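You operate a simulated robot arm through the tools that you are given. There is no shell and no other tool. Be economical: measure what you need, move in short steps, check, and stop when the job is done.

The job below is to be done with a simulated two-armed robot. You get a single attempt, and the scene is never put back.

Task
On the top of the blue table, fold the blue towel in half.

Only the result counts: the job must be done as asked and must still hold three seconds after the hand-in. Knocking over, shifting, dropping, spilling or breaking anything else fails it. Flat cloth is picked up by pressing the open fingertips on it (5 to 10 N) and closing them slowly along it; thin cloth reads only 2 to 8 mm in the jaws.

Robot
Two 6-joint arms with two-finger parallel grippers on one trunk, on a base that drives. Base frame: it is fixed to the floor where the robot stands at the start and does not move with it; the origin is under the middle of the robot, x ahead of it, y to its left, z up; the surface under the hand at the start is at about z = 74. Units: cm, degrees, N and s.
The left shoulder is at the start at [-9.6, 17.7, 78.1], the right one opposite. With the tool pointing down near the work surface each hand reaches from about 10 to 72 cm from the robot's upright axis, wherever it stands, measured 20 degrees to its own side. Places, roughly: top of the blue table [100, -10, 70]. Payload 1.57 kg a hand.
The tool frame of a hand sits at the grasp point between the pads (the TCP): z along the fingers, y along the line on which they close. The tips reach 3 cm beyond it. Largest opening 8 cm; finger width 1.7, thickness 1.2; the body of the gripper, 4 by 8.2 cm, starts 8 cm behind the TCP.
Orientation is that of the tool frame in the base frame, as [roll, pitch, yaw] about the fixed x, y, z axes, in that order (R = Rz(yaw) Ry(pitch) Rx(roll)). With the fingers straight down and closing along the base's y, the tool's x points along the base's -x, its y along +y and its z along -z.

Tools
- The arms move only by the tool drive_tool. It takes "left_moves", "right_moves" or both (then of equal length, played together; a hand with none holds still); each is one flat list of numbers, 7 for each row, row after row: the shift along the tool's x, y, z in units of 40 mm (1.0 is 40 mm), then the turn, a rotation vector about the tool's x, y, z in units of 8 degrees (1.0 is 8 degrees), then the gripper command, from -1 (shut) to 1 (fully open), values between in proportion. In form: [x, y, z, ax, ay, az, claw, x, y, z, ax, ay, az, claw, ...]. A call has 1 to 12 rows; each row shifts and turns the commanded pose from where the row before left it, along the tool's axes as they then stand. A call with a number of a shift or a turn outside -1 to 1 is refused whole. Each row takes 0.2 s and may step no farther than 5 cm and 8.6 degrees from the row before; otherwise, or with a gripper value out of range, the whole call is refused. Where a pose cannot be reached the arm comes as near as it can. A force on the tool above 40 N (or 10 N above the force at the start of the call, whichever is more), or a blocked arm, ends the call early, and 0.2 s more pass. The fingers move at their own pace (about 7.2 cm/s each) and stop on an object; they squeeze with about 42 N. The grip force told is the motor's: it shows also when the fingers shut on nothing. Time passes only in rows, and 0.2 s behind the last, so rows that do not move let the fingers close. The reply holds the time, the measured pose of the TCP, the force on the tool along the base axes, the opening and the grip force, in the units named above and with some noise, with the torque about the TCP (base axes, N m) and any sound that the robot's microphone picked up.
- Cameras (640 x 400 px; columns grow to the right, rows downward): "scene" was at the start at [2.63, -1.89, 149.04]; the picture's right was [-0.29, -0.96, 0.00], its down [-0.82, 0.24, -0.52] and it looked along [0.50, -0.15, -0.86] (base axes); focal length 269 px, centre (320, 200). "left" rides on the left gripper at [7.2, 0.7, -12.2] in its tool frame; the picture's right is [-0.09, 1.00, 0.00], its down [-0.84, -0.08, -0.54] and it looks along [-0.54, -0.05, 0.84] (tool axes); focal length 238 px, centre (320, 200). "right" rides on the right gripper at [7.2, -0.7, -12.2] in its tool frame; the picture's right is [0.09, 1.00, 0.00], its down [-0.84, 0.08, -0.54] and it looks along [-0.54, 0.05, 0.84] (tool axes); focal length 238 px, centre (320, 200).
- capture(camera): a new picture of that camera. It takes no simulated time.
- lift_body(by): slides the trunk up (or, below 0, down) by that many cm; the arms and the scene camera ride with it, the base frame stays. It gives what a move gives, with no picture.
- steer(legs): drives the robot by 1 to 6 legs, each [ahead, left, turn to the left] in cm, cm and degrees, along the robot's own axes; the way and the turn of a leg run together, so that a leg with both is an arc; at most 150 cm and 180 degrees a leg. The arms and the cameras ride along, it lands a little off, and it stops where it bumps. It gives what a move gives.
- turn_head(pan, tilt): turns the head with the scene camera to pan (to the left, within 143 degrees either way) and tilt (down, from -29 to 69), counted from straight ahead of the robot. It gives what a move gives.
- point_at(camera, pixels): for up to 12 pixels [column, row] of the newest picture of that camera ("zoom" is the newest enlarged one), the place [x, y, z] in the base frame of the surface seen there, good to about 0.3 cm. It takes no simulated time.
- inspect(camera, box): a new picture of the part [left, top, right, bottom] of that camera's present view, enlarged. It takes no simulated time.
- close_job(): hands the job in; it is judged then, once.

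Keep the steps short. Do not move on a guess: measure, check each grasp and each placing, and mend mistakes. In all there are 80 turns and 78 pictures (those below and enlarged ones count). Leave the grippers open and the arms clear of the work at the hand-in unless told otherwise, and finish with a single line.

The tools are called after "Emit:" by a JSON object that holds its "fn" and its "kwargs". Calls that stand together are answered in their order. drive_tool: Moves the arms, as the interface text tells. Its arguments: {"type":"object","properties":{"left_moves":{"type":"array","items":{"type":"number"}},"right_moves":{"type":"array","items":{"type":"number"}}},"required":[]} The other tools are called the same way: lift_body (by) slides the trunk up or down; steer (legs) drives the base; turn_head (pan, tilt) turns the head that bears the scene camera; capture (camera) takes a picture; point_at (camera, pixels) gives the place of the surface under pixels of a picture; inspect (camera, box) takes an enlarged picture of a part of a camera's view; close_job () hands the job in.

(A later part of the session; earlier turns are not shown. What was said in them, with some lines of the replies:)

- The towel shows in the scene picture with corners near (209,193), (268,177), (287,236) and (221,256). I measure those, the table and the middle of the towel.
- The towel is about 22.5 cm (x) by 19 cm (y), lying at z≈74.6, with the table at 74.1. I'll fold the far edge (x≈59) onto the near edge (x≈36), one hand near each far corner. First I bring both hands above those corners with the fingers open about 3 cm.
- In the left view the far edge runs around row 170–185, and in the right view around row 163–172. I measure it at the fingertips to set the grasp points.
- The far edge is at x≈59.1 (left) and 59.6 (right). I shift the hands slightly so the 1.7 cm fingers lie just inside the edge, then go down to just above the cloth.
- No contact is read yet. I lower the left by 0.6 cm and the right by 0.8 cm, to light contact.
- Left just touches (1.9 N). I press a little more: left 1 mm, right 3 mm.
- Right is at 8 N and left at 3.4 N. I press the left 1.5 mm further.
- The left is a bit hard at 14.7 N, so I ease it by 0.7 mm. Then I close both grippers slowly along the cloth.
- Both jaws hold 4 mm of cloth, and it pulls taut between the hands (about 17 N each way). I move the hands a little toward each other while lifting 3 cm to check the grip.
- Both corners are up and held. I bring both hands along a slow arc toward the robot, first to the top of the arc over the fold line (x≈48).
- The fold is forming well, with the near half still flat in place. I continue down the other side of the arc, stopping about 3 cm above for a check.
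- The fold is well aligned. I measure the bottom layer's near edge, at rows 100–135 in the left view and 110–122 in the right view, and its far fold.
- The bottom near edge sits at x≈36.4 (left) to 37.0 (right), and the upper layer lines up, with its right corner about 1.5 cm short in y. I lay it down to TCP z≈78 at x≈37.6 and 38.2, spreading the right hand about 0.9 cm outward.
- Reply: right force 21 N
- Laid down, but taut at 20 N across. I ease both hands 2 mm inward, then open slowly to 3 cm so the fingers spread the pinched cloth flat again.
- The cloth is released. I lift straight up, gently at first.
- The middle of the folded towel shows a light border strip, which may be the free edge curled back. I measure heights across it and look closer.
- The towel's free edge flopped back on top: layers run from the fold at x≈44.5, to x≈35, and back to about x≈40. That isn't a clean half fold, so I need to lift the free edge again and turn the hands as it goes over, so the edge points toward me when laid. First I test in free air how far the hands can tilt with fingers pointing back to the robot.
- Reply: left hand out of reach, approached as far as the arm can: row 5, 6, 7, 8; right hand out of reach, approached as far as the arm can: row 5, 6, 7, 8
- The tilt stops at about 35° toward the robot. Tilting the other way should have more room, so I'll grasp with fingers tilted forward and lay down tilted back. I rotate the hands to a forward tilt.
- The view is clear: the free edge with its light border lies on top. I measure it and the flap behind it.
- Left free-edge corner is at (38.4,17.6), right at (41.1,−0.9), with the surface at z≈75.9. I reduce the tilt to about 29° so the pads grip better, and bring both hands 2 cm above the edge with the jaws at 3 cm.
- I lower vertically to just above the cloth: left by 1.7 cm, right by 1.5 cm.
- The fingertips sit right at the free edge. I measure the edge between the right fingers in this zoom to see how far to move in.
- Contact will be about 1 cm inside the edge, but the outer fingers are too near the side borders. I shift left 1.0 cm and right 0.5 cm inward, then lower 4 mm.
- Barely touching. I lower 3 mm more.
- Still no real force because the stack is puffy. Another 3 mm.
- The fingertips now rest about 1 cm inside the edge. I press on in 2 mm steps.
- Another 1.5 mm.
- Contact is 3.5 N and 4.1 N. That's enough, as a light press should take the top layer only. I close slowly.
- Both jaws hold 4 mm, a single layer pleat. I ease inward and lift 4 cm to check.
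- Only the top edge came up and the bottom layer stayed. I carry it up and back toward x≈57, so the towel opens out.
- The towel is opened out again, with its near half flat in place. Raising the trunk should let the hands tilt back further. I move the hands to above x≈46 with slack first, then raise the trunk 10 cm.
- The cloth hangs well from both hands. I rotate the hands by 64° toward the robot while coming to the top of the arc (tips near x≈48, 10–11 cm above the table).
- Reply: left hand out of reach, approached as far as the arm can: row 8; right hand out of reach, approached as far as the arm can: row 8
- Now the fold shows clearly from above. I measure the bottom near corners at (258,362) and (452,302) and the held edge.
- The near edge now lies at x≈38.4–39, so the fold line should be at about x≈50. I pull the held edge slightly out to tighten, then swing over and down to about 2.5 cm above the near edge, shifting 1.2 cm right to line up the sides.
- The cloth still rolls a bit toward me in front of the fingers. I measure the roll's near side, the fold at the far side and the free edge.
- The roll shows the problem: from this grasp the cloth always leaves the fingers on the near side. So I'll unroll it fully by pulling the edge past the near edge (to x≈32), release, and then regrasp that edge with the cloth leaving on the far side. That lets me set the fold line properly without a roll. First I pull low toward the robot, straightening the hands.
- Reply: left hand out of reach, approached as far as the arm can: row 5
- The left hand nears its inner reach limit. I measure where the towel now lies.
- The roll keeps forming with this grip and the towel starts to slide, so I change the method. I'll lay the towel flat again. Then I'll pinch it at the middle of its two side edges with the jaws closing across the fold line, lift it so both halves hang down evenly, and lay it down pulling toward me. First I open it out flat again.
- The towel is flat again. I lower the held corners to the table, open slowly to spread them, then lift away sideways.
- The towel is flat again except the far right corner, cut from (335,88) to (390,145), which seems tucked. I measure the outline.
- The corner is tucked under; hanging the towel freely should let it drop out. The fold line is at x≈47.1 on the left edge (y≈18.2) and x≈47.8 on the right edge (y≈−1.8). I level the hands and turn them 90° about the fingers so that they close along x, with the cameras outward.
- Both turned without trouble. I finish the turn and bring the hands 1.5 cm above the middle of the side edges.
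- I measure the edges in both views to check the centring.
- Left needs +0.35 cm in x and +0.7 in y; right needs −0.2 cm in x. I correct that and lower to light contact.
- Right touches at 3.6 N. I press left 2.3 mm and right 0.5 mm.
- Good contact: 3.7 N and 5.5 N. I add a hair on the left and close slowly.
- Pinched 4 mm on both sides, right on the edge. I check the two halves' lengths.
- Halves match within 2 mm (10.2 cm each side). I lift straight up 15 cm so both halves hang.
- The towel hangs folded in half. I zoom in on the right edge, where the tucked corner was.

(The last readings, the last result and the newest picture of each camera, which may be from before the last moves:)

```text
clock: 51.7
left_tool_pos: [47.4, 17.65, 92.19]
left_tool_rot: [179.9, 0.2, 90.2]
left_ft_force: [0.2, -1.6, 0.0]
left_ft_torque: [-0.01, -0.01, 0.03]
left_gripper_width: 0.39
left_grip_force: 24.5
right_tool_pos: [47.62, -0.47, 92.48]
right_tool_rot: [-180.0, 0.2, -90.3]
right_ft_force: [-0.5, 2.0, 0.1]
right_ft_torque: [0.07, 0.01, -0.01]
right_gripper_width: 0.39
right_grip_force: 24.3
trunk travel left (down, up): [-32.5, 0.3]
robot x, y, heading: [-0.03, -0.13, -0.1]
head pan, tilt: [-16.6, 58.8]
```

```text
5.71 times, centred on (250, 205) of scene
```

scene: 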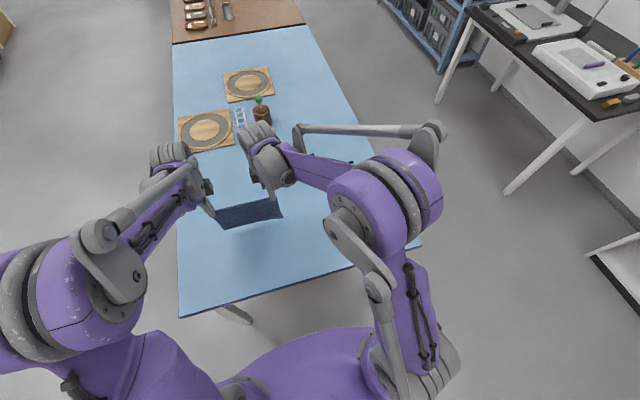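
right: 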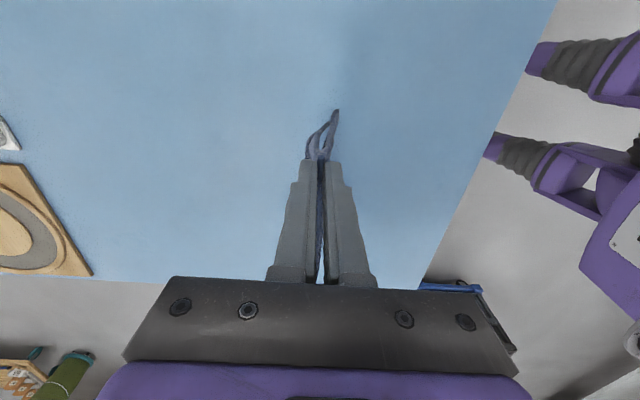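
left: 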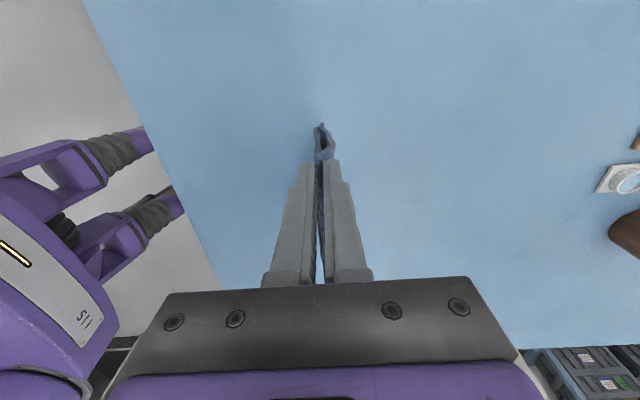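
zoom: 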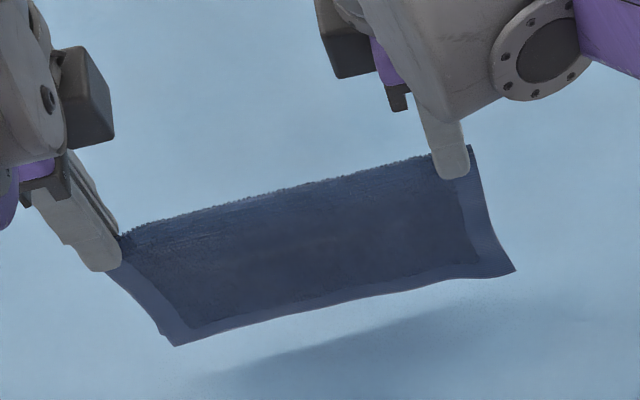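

The hang is clean, but the far layer's right corner still looks curled inward. I shake the towel a few times along x to let it drop out.

Emit:
{"fn": "drive_tool", "kwargs": {"left_moves": [0, -0.95, -0.3, 0, 0, 0, -1, 0, 0.95, 0.3, 0, 0, 0, -1, 0, -0.95, -0.3, 0, 0, 0, -1, 0, 0.95, 0.3, 0, 0, 0, -1, 0, -0.95, -0.3, 0, 0, 0, -1, 0, 0.95, 0.3, 0, 0, 0, -1, 0, 0, -1, 0, 0, 0, -1, 0, 0, 1, 0, 0, 0, -1, 0, 0, 0, 0, 0, 0, -1, 0, 0, 0, 0, 0, 0, -1, 0, 0, 0, 0, 0, 0, -1], "right_moves": [0, 0.95, -0.3, 0, 0, 0, -1, 0, -0.95, 0.3, 0, 0, 0, -1, 0, 0.95, -0.3, 0, 0, 0, -1, 0, -0.95, 0.3, 0, 0, 0, -1, 0, 0.95, -0.3, 0, 0, 0, -1, 0, -0.95, 0.3, 0, 0, 0, -1, 0, 0, -1, 0, 0, 0, -1, 0, 0, 1, 0, 0, 0, -1, 0, 0, 0, 0, 0, 0, -1, 0, 0, 0, 0, 0, 0, -1, 0, 0, 0, 0, 0, 0, -1]}}

Emit:
{"fn": "inspect", "kwargs": {"camera": "right", "box": [270, 95, 370, 175]}}

```text
clock: 54.1
left_tool_pos: [47.54, 17.7, 92.29]
left_tool_rot: [179.9, 0.2, 90.2]
left_ft_force: [0.1, -1.3, -0.6]
left_ft_torque: [0.0, 0.01, 0.0]
left_gripper_width: 0.37
left_grip_force: 24.6
right_tool_pos: [47.75, -0.5, 92.57]
right_tool_rot: [-180.0, 0.1, -90.2]
right_ft_force: [0.3, 1.3, -0.2]
right_ft_torque: [0.02, 0.03, -0.03]
right_gripper_width: 0.38
right_grip_force: 24.3
trunk travel left (down, up): [-32.5, 0.3]
robot x, y, heading: [0.41, 0.0, -0.1]
head pan, tilt: [-16.6, 58.8]
```

```text
5.00 times, centred on (320, 135) of right
```

zoom: 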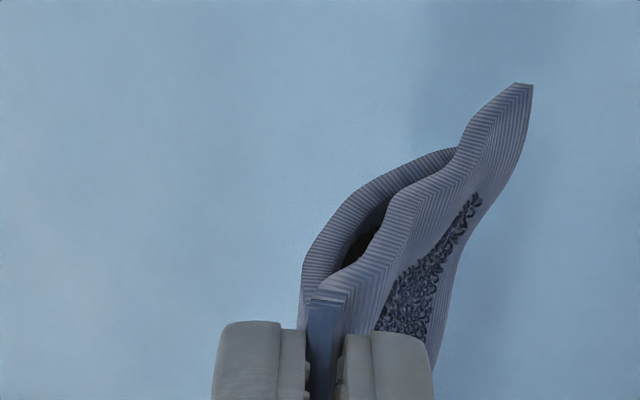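

The towel is still swinging. I wait a second and look again.

Emit:
{"fn": "drive_tool", "kwargs": {"left_moves": [0, 0, 0, 0, 0, 0, -1, 0, 0, 0, 0, 0, 0, -1, 0, 0, 0, 0, 0, 0, -1, 0, 0, 0, 0, 0, 0, -1, 0, 0, 0, 0, 0, 0, -1, 0, 0, 0, 0, 0, 0, -1]}}

Emit:
{"fn": "inspect", "kwargs": {"camera": "right", "box": [270, 95, 370, 175]}}

```text
clock: 55.5
left_tool_pos: [47.58, 17.71, 92.14]
left_tool_rot: [180.0, 0.2, 90.2]
left_ft_force: [0.1, 0.0, 0.8]
left_ft_torque: [-0.03, 0.01, -0.02]
left_gripper_width: 0.38
left_grip_force: 24.1
right_tool_pos: [47.73, -0.52, 92.59]
right_tool_rot: [-180.0, 0.1, -90.2]
right_ft_force: [0.5, 0.5, -1.5]
right_ft_torque: [0.03, 0.03, 0.04]
right_gripper_width: 0.36
right_grip_force: 24.1
trunk travel left (down, up): [-32.5, 0.3]
robot x, y, heading: [0.09, 0.01, -0.3]
head pan, tilt: [-16.6, 58.8]
```

```text
5.00 times, centred on (320, 135) of right
```

zoom: 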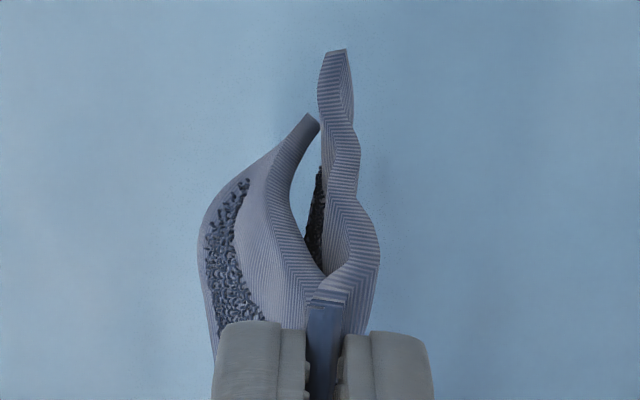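

I measure both layers' lower right corners, to see whether the far one hangs fully open.

Emit:
{"fn": "point_at", "kwargs": {"camera": "zoom", "pixels": [[309, 120], [336, 55], [246, 180], [225, 190], [208, 230], [275, 200], [350, 230], [345, 130]]}}

```text
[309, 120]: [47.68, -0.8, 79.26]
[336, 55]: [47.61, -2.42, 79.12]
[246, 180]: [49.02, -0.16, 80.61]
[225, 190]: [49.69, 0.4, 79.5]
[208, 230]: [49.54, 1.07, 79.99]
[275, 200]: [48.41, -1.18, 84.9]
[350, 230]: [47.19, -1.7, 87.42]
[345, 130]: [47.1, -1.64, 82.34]
```

Both corners hang at z≈79.2, so the far corner is now open. I carry the towel 9 cm further out and lower it until its hanging edges just touch the table.

Emit:
{"fn": "drive_tool", "kwargs": {"left_moves": [0, 0.5625, 0.2, 0, 0, 0, -1, 0, 0.5625, 0.25, 0, 0, 0, -1, 0, 0.5625, 0.32, 0, 0, 0, -1, 0, 0.5625, 0.38, 0, 0, 0, -1, 0, 0, 0, 0, 0, 0, -1, 0, 0, 0, 0, 0, 0, -1, 0, 0, 0, 0, 0, 0, -1, 0, 0, 0, 0, 0, 0, -1], "right_moves": [0, -0.5625, 0.25, 0, 0, 0, -1, 0, -0.5625, 0.27, 0, 0, 0, -1, 0, -0.5625, 0.34, 0, 0, 0, -1, 0, -0.5625, 0.39, 0, 0, 0, -1, 0, 0, 0, 0, 0, 0, -1, 0, 0, 0, 0, 0, 0, -1, 0, 0, 0, 0, 0, 0, -1, 0, 0, 0, 0, 0, 0, -1]}}

Emit:
{"fn": "inspect", "kwargs": {"camera": "right", "box": [240, 75, 400, 175]}}

```text
clock: 57.3
left_tool_pos: [56.37, 17.67, 87.66]
left_tool_rot: [179.9, 0.2, 90.2]
left_ft_force: [0.3, -0.9, -0.1]
left_ft_torque: [-0.02, -0.02, 0.02]
left_gripper_width: 0.39
left_grip_force: 24.4
right_tool_pos: [56.77, -0.67, 87.57]
right_tool_rot: [180.0, 0.2, -90.3]
right_ft_force: [-0.6, 1.3, -0.2]
right_ft_torque: [0.04, 0.06, 0.01]
right_gripper_width: 0.38
right_grip_force: 24.3
trunk travel left (down, up): [-32.5, 0.3]
robot x, y, heading: [0.02, 0.34, 0.4]
head pan, tilt: [-16.6, 58.8]
```

```text
4.00 times, centred on (320, 125) of right
```

zoom: 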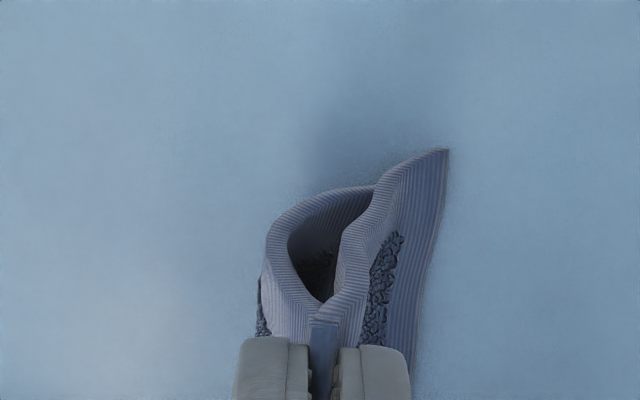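

The edges swung toward me a bit. I raise 2 cm, let it settle, then sweep toward me while lowering and tilting the fingers forward, so both halves trail behind.

Emit:
{"fn": "drive_tool", "kwargs": {"left_moves": [0, 0, -0.5, 0, 0, 0, -1, 0, 0, 0, 0, 0, 0, -1, 0, 0, 0, 0, 0, 0, -1, 0, 0, 0, 0, 0, 0, -1, 0, -0.63, 0.25, -1, 0, 0, -1, 0, -0.679, 0.415, -1, 0, 0, -1, 0, -0.62, 0.132, -1, 0, 0, -1, 0, -0.618, 0.177, -1, 0, 0, -1, 0, -0.584, 0.207, -1, 0, 0, -1, 0, -0.515, 0.185, -1, 0, 0, -1], "right_moves": [0, 0, -0.5, 0, 0, 0, -1, 0, 0, 0, 0, 0, 0, -1, 0, 0, 0, 0, 0, 0, -1, 0, 0, 0, 0, 0, 0, -1, 0, 0.63, 0.25, 1, 0, 0, -1, 0, 0.679, 0.415, 1, 0, 0, -1, 0, 0.62, 0.132, 1, 0, 0, -1, 0, 0.618, 0.177, 1, 0, 0, -1, 0, 0.584, 0.207, 1, 0, 0, -1, 0, 0.515, 0.185, 1, 0, 0, -1]}}

Emit:
{"fn": "inspect", "kwargs": {"camera": "scene", "box": [190, 160, 330, 270]}}

Emit:
{"fn": "capture", "kwargs": {"camera": "right"}}

```text
clock: 59.5
left_tool_pos: [48.84, 17.61, 86.02]
left_tool_rot: [132.0, 0.3, 90.2]
left_ft_force: [-0.3, -0.9, -0.6]
left_ft_torque: [0.02, 0.05, 0.02]
left_gripper_width: 0.38
left_grip_force: 24.4
left hand out of reach, approached as far as the arm can: row 9, 10
right_tool_pos: [47.88, 0.92, 83.25]
right_tool_rot: [-132.0, 0.1, -90.2]
right_ft_force: [0.2, 0.1, -0.4]
right_ft_torque: [-0.02, 0.06, 0.02]
right_gripper_width: 0.36
right_grip_force: 24.8
right hand out of reach, approached as far as the arm can: row 10
trunk travel left (down, up): [-32.5, 0.3]
robot x, y, heading: [0.28, -0.07, -0.2]
head pan, tilt: [-16.6, 58.8]
```

```text
3.64 times, centred on (260, 215) of scene
```

zoom: 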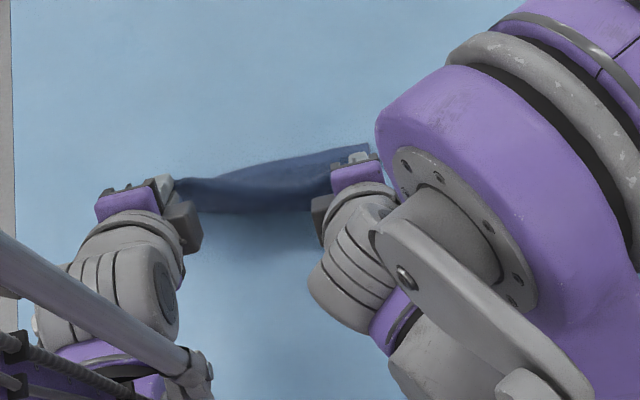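

```text
13 pictures are left
```

right: 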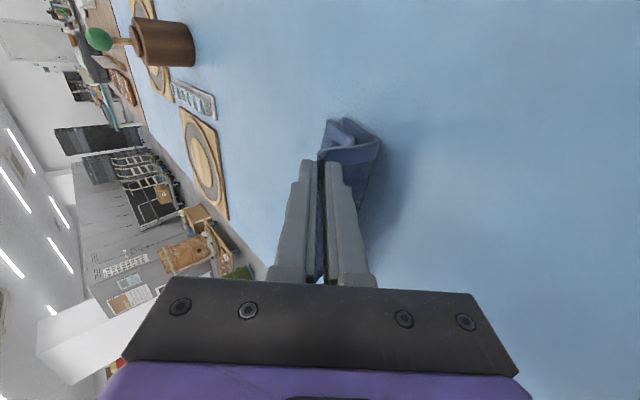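

With the trunk raised, the arms can't get lower at this tilt. Lowering the trunk brings the hands down as they are, and driving the base back pulls the crest toward me. I check with 3 cm down and 4 cm back.

Emit:
{"fn": "lift_body", "kwargs": {"by": -3}}

Emit:
{"fn": "steer", "kwargs": {"legs": [[-4, 0, 0]]}}

Emit:
{"fn": "inspect", "kwargs": {"camera": "right", "box": [240, 75, 440, 200]}}

```text
clock: 60.3
left_tool_pos: [48.99, 17.54, 82.96]
left_tool_rot: [132.0, 0.2, 90.2]
left_ft_force: [1.1, 0.4, -0.1]
left_ft_torque: [0.02, 0.13, 0.02]
left_gripper_width: 0.35
left_grip_force: 24.8
right_tool_pos: [48.07, 1.0, 80.45]
right_tool_rot: [-132.1, 0.2, -90.2]
right_ft_force: [-0.1, 0.4, 0.1]
right_ft_torque: [-0.02, 0.11, 0.02]
right_gripper_width: 0.34
right_grip_force: 25.1
trunk travel left (down, up): [-29.5, 3.3]
robot x, y, heading: [-0.2, -0.04, 0.1]
head pan, tilt: [-16.6, 58.8]
```

```text
clock: 61.2
left_tool_pos: [45.07, 17.54, 83.06]
left_tool_rot: [131.8, 0.2, 90.1]
left_ft_force: [-0.2, 0.1, -0.9]
left_ft_torque: [-0.01, 0.08, -0.01]
left_gripper_width: 0.4
left_grip_force: 24.4
right_tool_pos: [44.11, 0.95, 80.51]
right_tool_rot: [-132.0, 0.1, -90.2]
right_ft_force: [-0.8, -0.1, 0.6]
right_ft_torque: [-0.04, 0.05, 0.0]
right_gripper_width: 0.38
right_grip_force: 24.5
trunk travel left (down, up): [-29.5, 3.3]
robot x, y, heading: [-3.77, -0.35, 0.0]
head pan, tilt: [-16.6, 58.8]
```

```text
3.20 times, centred on (340, 138) of right
```

zoom: 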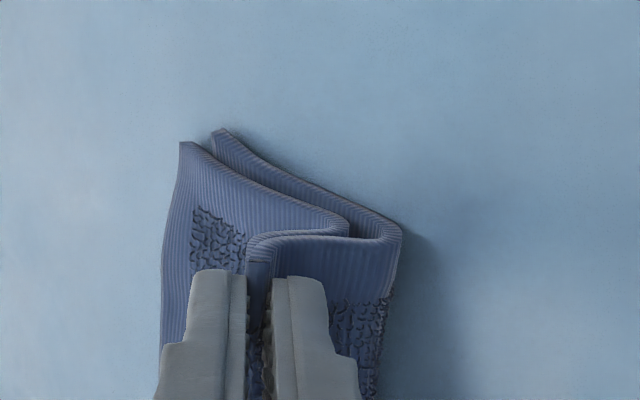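

Both layers now trail outward side by side on the table. I ease the tilt to 32° on both hands to level the tips and spread the right hand back 1.3 cm. Then I drive back 4 cm more to straighten the layers.

Emit:
{"fn": "drive_tool", "kwargs": {"left_moves": [0, -0.215, 0.135, 1, 0, 0, -1, 0, -0.194, 0.163, 1, 0, 0, -1, 0, 0, 0, 0, 0, 0, -1], "right_moves": [0.16, -0.097, 0.014, -1, 0, 0, -1, 0.16, -0.098, 0, -1, 0, 0, -1, 0, 0, 0, 0, 0, 0, -1]}}

Emit:
{"fn": "steer", "kwargs": {"legs": [[-4, 0, 0]]}}

Emit:
{"fn": "inspect", "kwargs": {"camera": "right", "box": [240, 75, 440, 200]}}

```text
clock: 62.0
left_tool_pos: [44.53, 17.6, 80.8]
left_tool_rot: [148.0, 0.2, 90.3]
left_ft_force: [0.1, -0.7, -0.3]
left_ft_torque: [-0.02, -0.06, -0.01]
left_gripper_width: 0.33
left_grip_force: 24.0
right_tool_pos: [44.59, -0.42, 80.9]
right_tool_rot: [-148.1, 0.1, -90.1]
right_ft_force: [0.0, 1.4, -0.1]
right_ft_torque: [0.01, -0.06, -0.02]
right_gripper_width: 0.36
right_grip_force: 24.3
trunk travel left (down, up): [-29.5, 3.3]
robot x, y, heading: [-4.14, 0.09, 0.1]
head pan, tilt: [-16.6, 58.8]
```

```text
clock: 62.8
left_tool_pos: [40.81, 17.6, 80.99]
left_tool_rot: [147.8, 0.1, 90.2]
left_ft_force: [-0.6, -0.1, 0.9]
left_ft_torque: [-0.03, -0.09, 0.0]
left_gripper_width: 0.35
left_grip_force: 24.4
right_tool_pos: [40.79, -0.31, 80.91]
right_tool_rot: [-148.0, 0.1, -90.2]
right_ft_force: [-0.9, -1.0, 0.1]
right_ft_torque: [0.03, -0.06, -0.04]
right_gripper_width: 0.37
right_grip_force: 24.8
trunk travel left (down, up): [-29.5, 3.3]
robot x, y, heading: [-8.04, 0.03, -0.1]
head pan, tilt: [-16.6, 58.8]
```

```text
3.20 times, centred on (340, 138) of right
```

zoom: 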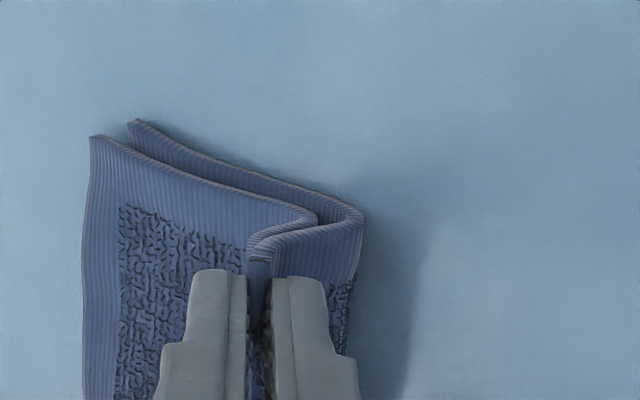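

Both layers lie trailing neatly. I drive back 2.5 cm more to take out the near bulge, then lower the trunk 2.5 cm so the crest comes down to the table.

Emit:
{"fn": "steer", "kwargs": {"legs": [[-2.5, 0, 0]]}}

Emit:
{"fn": "lift_body", "kwargs": {"by": -2.5}}

Emit:
{"fn": "inspect", "kwargs": {"camera": "right", "box": [240, 75, 440, 200]}}

```text
clock: 63.6
left_tool_pos: [38.39, 17.51, 80.97]
left_tool_rot: [148.0, 0.2, 90.2]
left_ft_force: [0.8, -0.6, 0.1]
left_ft_torque: [0.01, -0.05, -0.01]
left_gripper_width: 0.35
left_grip_force: 24.5
right_tool_pos: [38.41, -0.34, 80.86]
right_tool_rot: [-148.0, 0.1, -90.2]
right_ft_force: [-0.1, -0.7, 0.1]
right_ft_torque: [-0.01, -0.1, -0.02]
right_gripper_width: 0.36
right_grip_force: 24.8
trunk travel left (down, up): [-29.5, 3.3]
robot x, y, heading: [-10.43, 0.28, -0.2]
head pan, tilt: [-16.6, 58.8]
```

```text
clock: 64.4
left_tool_pos: [38.4, 17.59, 78.49]
left_tool_rot: [148.0, 0.1, 90.1]
left_ft_force: [0.9, -0.8, 0.9]
left_ft_torque: [-0.02, -0.01, 0.03]
left_gripper_width: 0.35
left_grip_force: 24.3
right_tool_pos: [38.39, -0.33, 78.45]
right_tool_rot: [-147.9, 0.1, -90.2]
right_ft_force: [-0.9, 0.8, 0.1]
right_ft_torque: [-0.01, -0.05, -0.01]
right_gripper_width: 0.38
right_grip_force: 24.7
trunk travel left (down, up): [-27.0, 5.8]
robot x, y, heading: [-9.98, -0.16, -0.2]
head pan, tilt: [-16.6, 58.8]
```

```text
3.20 times, centred on (340, 138) of right
```

zoom: 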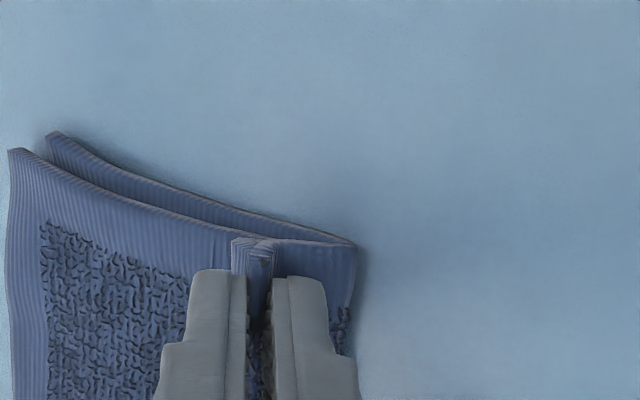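

The layers lie flat with only the pinched ridge left. I lower 0.5 cm more and open slowly.

Emit:
{"fn": "lift_body", "kwargs": {"by": -0.5}}

Emit:
{"fn": "drive_tool", "kwargs": {"left_moves": [0, 0, 0, 0, 0, 0, -0.9, 0, 0, 0, 0, 0, 0, -0.8, 0, 0, 0, 0, 0, 0, -0.7, 0, 0, 0, 0, 0, 0, -0.6, 0, 0, 0, 0, 0, 0, -0.5, 0, 0, 0, 0, 0, 0, -0.4, 0, 0, 0, 0, 0, 0, -0.3, 0, 0, 0, 0, 0, 0, -0.25], "right_moves": [0, 0, 0, 0, 0, 0, -0.9, 0, 0, 0, 0, 0, 0, -0.8, 0, 0, 0, 0, 0, 0, -0.7, 0, 0, 0, 0, 0, 0, -0.6, 0, 0, 0, 0, 0, 0, -0.5, 0, 0, 0, 0, 0, 0, -0.4, 0, 0, 0, 0, 0, 0, -0.3, 0, 0, 0, 0, 0, 0, -0.25]}}

Emit:
{"fn": "inspect", "kwargs": {"camera": "right", "box": [200, 75, 440, 225]}}

```text
clock: 64.9
left_tool_pos: [38.29, 17.58, 77.89]
left_tool_rot: [148.0, 0.2, 90.2]
left_ft_force: [0.8, 0.5, 0.9]
left_ft_torque: [-0.03, -0.07, -0.03]
left_gripper_width: 0.38
left_grip_force: 24.2
right_tool_pos: [38.3, -0.23, 77.84]
right_tool_rot: [-148.1, 0.2, -90.1]
right_ft_force: [-0.4, 0.6, 1.4]
right_ft_torque: [0.02, -0.06, -0.02]
right_gripper_width: 0.37
right_grip_force: 24.7
trunk travel left (down, up): [-26.5, 6.3]
robot x, y, heading: [-10.24, -0.03, 0.2]
head pan, tilt: [-16.6, 58.8]
```

```text
clock: 66.7
left_tool_pos: [38.21, 17.58, 77.89]
left_tool_rot: [147.9, 0.3, 90.3]
left_ft_force: [-0.8, 0.7, 0.8]
left_ft_torque: [-0.01, 0.01, 0.01]
left_gripper_width: 2.96
left_grip_force: 0.0
right_tool_pos: [38.32, -0.3, 77.94]
right_tool_rot: [-148.0, 0.0, -90.2]
right_ft_force: [-0.5, 0.8, 1.4]
right_ft_torque: [0.04, 0.04, 0.01]
right_gripper_width: 2.89
right_grip_force: 0.0
trunk travel left (down, up): [-26.5, 6.3]
robot x, y, heading: [-10.01, 0.12, 0.3]
head pan, tilt: [-16.6, 58.8]
```

```text
2.67 times, centred on (320, 150) of right
```

zoom: 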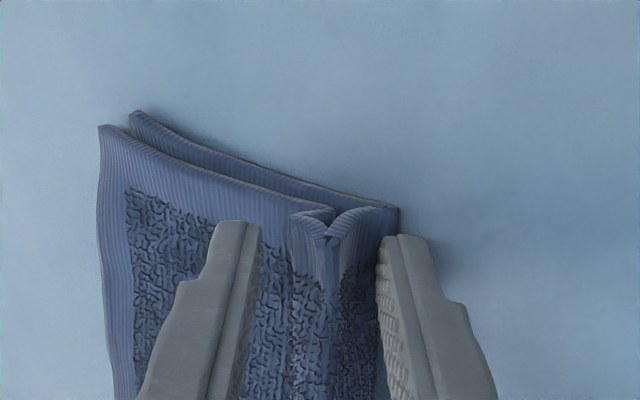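

Released, with the ridge standing between the open fingers. I draw the hands back along the fingers and move them outward.

Emit:
{"fn": "drive_tool", "kwargs": {"left_moves": [0, 0, -0.2, 0, 0, 0, -0.25, 0, 0, -0.5, 0, 0, 0, -0.25, 0, 0, -0.9, 0, 0, 0, -0.25, 0, 0, -0.9, 0, 0, 0, -0.25, 0.8, 0, -0.3, 0, 0, 0, -0.25, 0.9, 0, 0, 0, 0, 0, -0.25, 0.5, 0, 0, 0, 0, 0, -0.25], "right_moves": [0, 0, -0.2, 0, 0, 0, -0.25, 0, 0, -0.5, 0, 0, 0, -0.25, 0, 0, -0.9, 0, 0, 0, -0.25, 0, 0, -0.9, 0, 0, 0, -0.25, 0.8, 0, -0.3, 0, 0, 0, -0.25, 0.9, 0, 0, 0, 0, 0, -0.25, 0.5, 0, 0, 0, 0, 0, -0.25]}}

Emit:
{"fn": "capture", "kwargs": {"camera": "scene"}}

```text
clock: 68.3
left_tool_pos: [32.31, 26.4, 87.42]
left_tool_rot: [147.9, 0.2, 90.0]
left_ft_force: [-0.3, 0.2, -0.1]
left_ft_torque: [0.01, 0.0, 0.01]
left_gripper_width: 2.98
left_grip_force: 0.0
right_tool_pos: [32.54, -9.25, 87.5]
right_tool_rot: [-148.0, 0.1, -90.2]
right_ft_force: [0.4, 0.0, 0.0]
right_ft_torque: [-0.01, 0.01, -0.04]
right_gripper_width: 3.0
right_grip_force: 0.0
trunk travel left (down, up): [-26.5, 6.3]
robot x, y, heading: [-10.16, -0.08, 0.1]
head pan, tilt: [-16.6, 58.8]
```

```text
8 pictures are left
```

scene: 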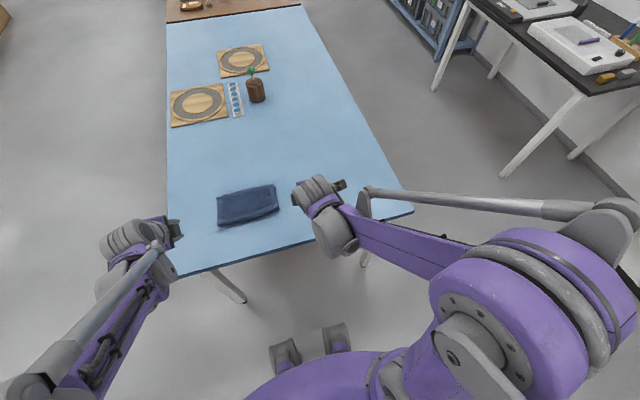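

The towel lies folded. I look closely and measure.

Emit:
{"fn": "inspect", "kwargs": {"camera": "scene", "box": [205, 170, 295, 240]}}

```text
5.71 times, centred on (250, 205) of scene
```

zoom: 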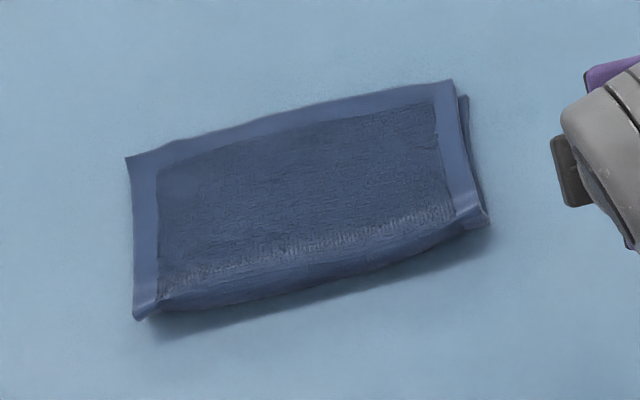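

Emit:
{"fn": "point_at", "kwargs": {"camera": "zoom", "pixels": [[130, 160], [450, 83], [464, 100], [482, 205], [485, 222], [140, 315], [300, 200], [300, 265], [300, 285], [310, 297], [290, 112], [146, 290]]}}

```text
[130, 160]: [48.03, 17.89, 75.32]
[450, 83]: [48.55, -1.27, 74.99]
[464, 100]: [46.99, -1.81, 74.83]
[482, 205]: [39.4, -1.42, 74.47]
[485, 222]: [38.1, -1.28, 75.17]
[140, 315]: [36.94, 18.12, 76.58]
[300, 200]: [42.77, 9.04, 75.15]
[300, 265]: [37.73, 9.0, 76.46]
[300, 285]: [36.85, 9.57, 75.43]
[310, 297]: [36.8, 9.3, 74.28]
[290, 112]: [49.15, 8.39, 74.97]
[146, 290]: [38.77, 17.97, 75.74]
```

The towel is folded in half: about 11.3 × 19.3 cm against 22.5 × 19 cm before, with the fold at x≈37, the two free edges together at x≈47–48.5, and the corners within about 1.5 cm. I open the grippers fully, raise the hands clear and check once more.

Emit:
{"fn": "drive_tool", "kwargs": {"left_moves": [0.4, 0, -0.6, 0, 0, 0, 0.5, 0.4, 0, -0.6, 0, 0, 0, 1, 0, 0, 0, 0, 0, 0, 1, 0, 0, 0, 0, 0, 0, 1], "right_moves": [0.4, 0, -0.6, 0, 0, 0, 0.5, 0.4, 0, -0.6, 0, 0, 0, 1, 0, 0, 0, 0, 0, 0, 1, 0, 0, 0, 0, 0, 0, 1]}}

Emit:
{"fn": "inspect", "kwargs": {"camera": "scene", "box": [150, 150, 350, 270]}}

```text
clock: 69.3
left_tool_pos: [29.81, 29.69, 91.6]
left_tool_rot: [147.9, 0.2, 90.2]
left_ft_force: [-0.1, 0.3, 0.0]
left_ft_torque: [0.01, 0.01, 0.03]
left_gripper_width: 8.02
left_grip_force: 0.0
right_tool_pos: [29.81, -12.52, 91.52]
right_tool_rot: [-148.0, 0.2, -90.3]
right_ft_force: [0.6, -0.3, 0.4]
right_ft_torque: [0.02, -0.01, 0.02]
right_gripper_width: 8.01
right_grip_force: 0.0
trunk travel left (down, up): [-26.5, 6.3]
robot x, y, heading: [-10.24, 0.25, 0.1]
head pan, tilt: [-16.6, 58.8]
```

```text
3.20 times, centred on (250, 210) of scene
```

zoom: 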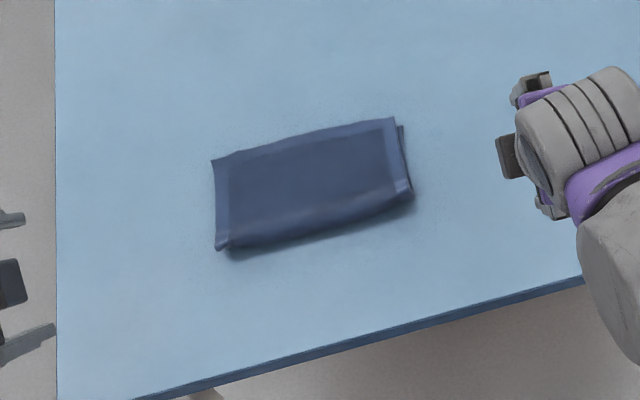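

The fold is stable on the table, the grippers are open and the arms are clear. I hand the job in.

Emit:
{"fn": "close_job", "kwargs": {}}

```text
The job is handed in.
```

The blue towel lies folded in half on the blue table, its free edges within about 1.5 cm of each other and the fold still raised about 2 cm; the grippers are open and the arms clear.
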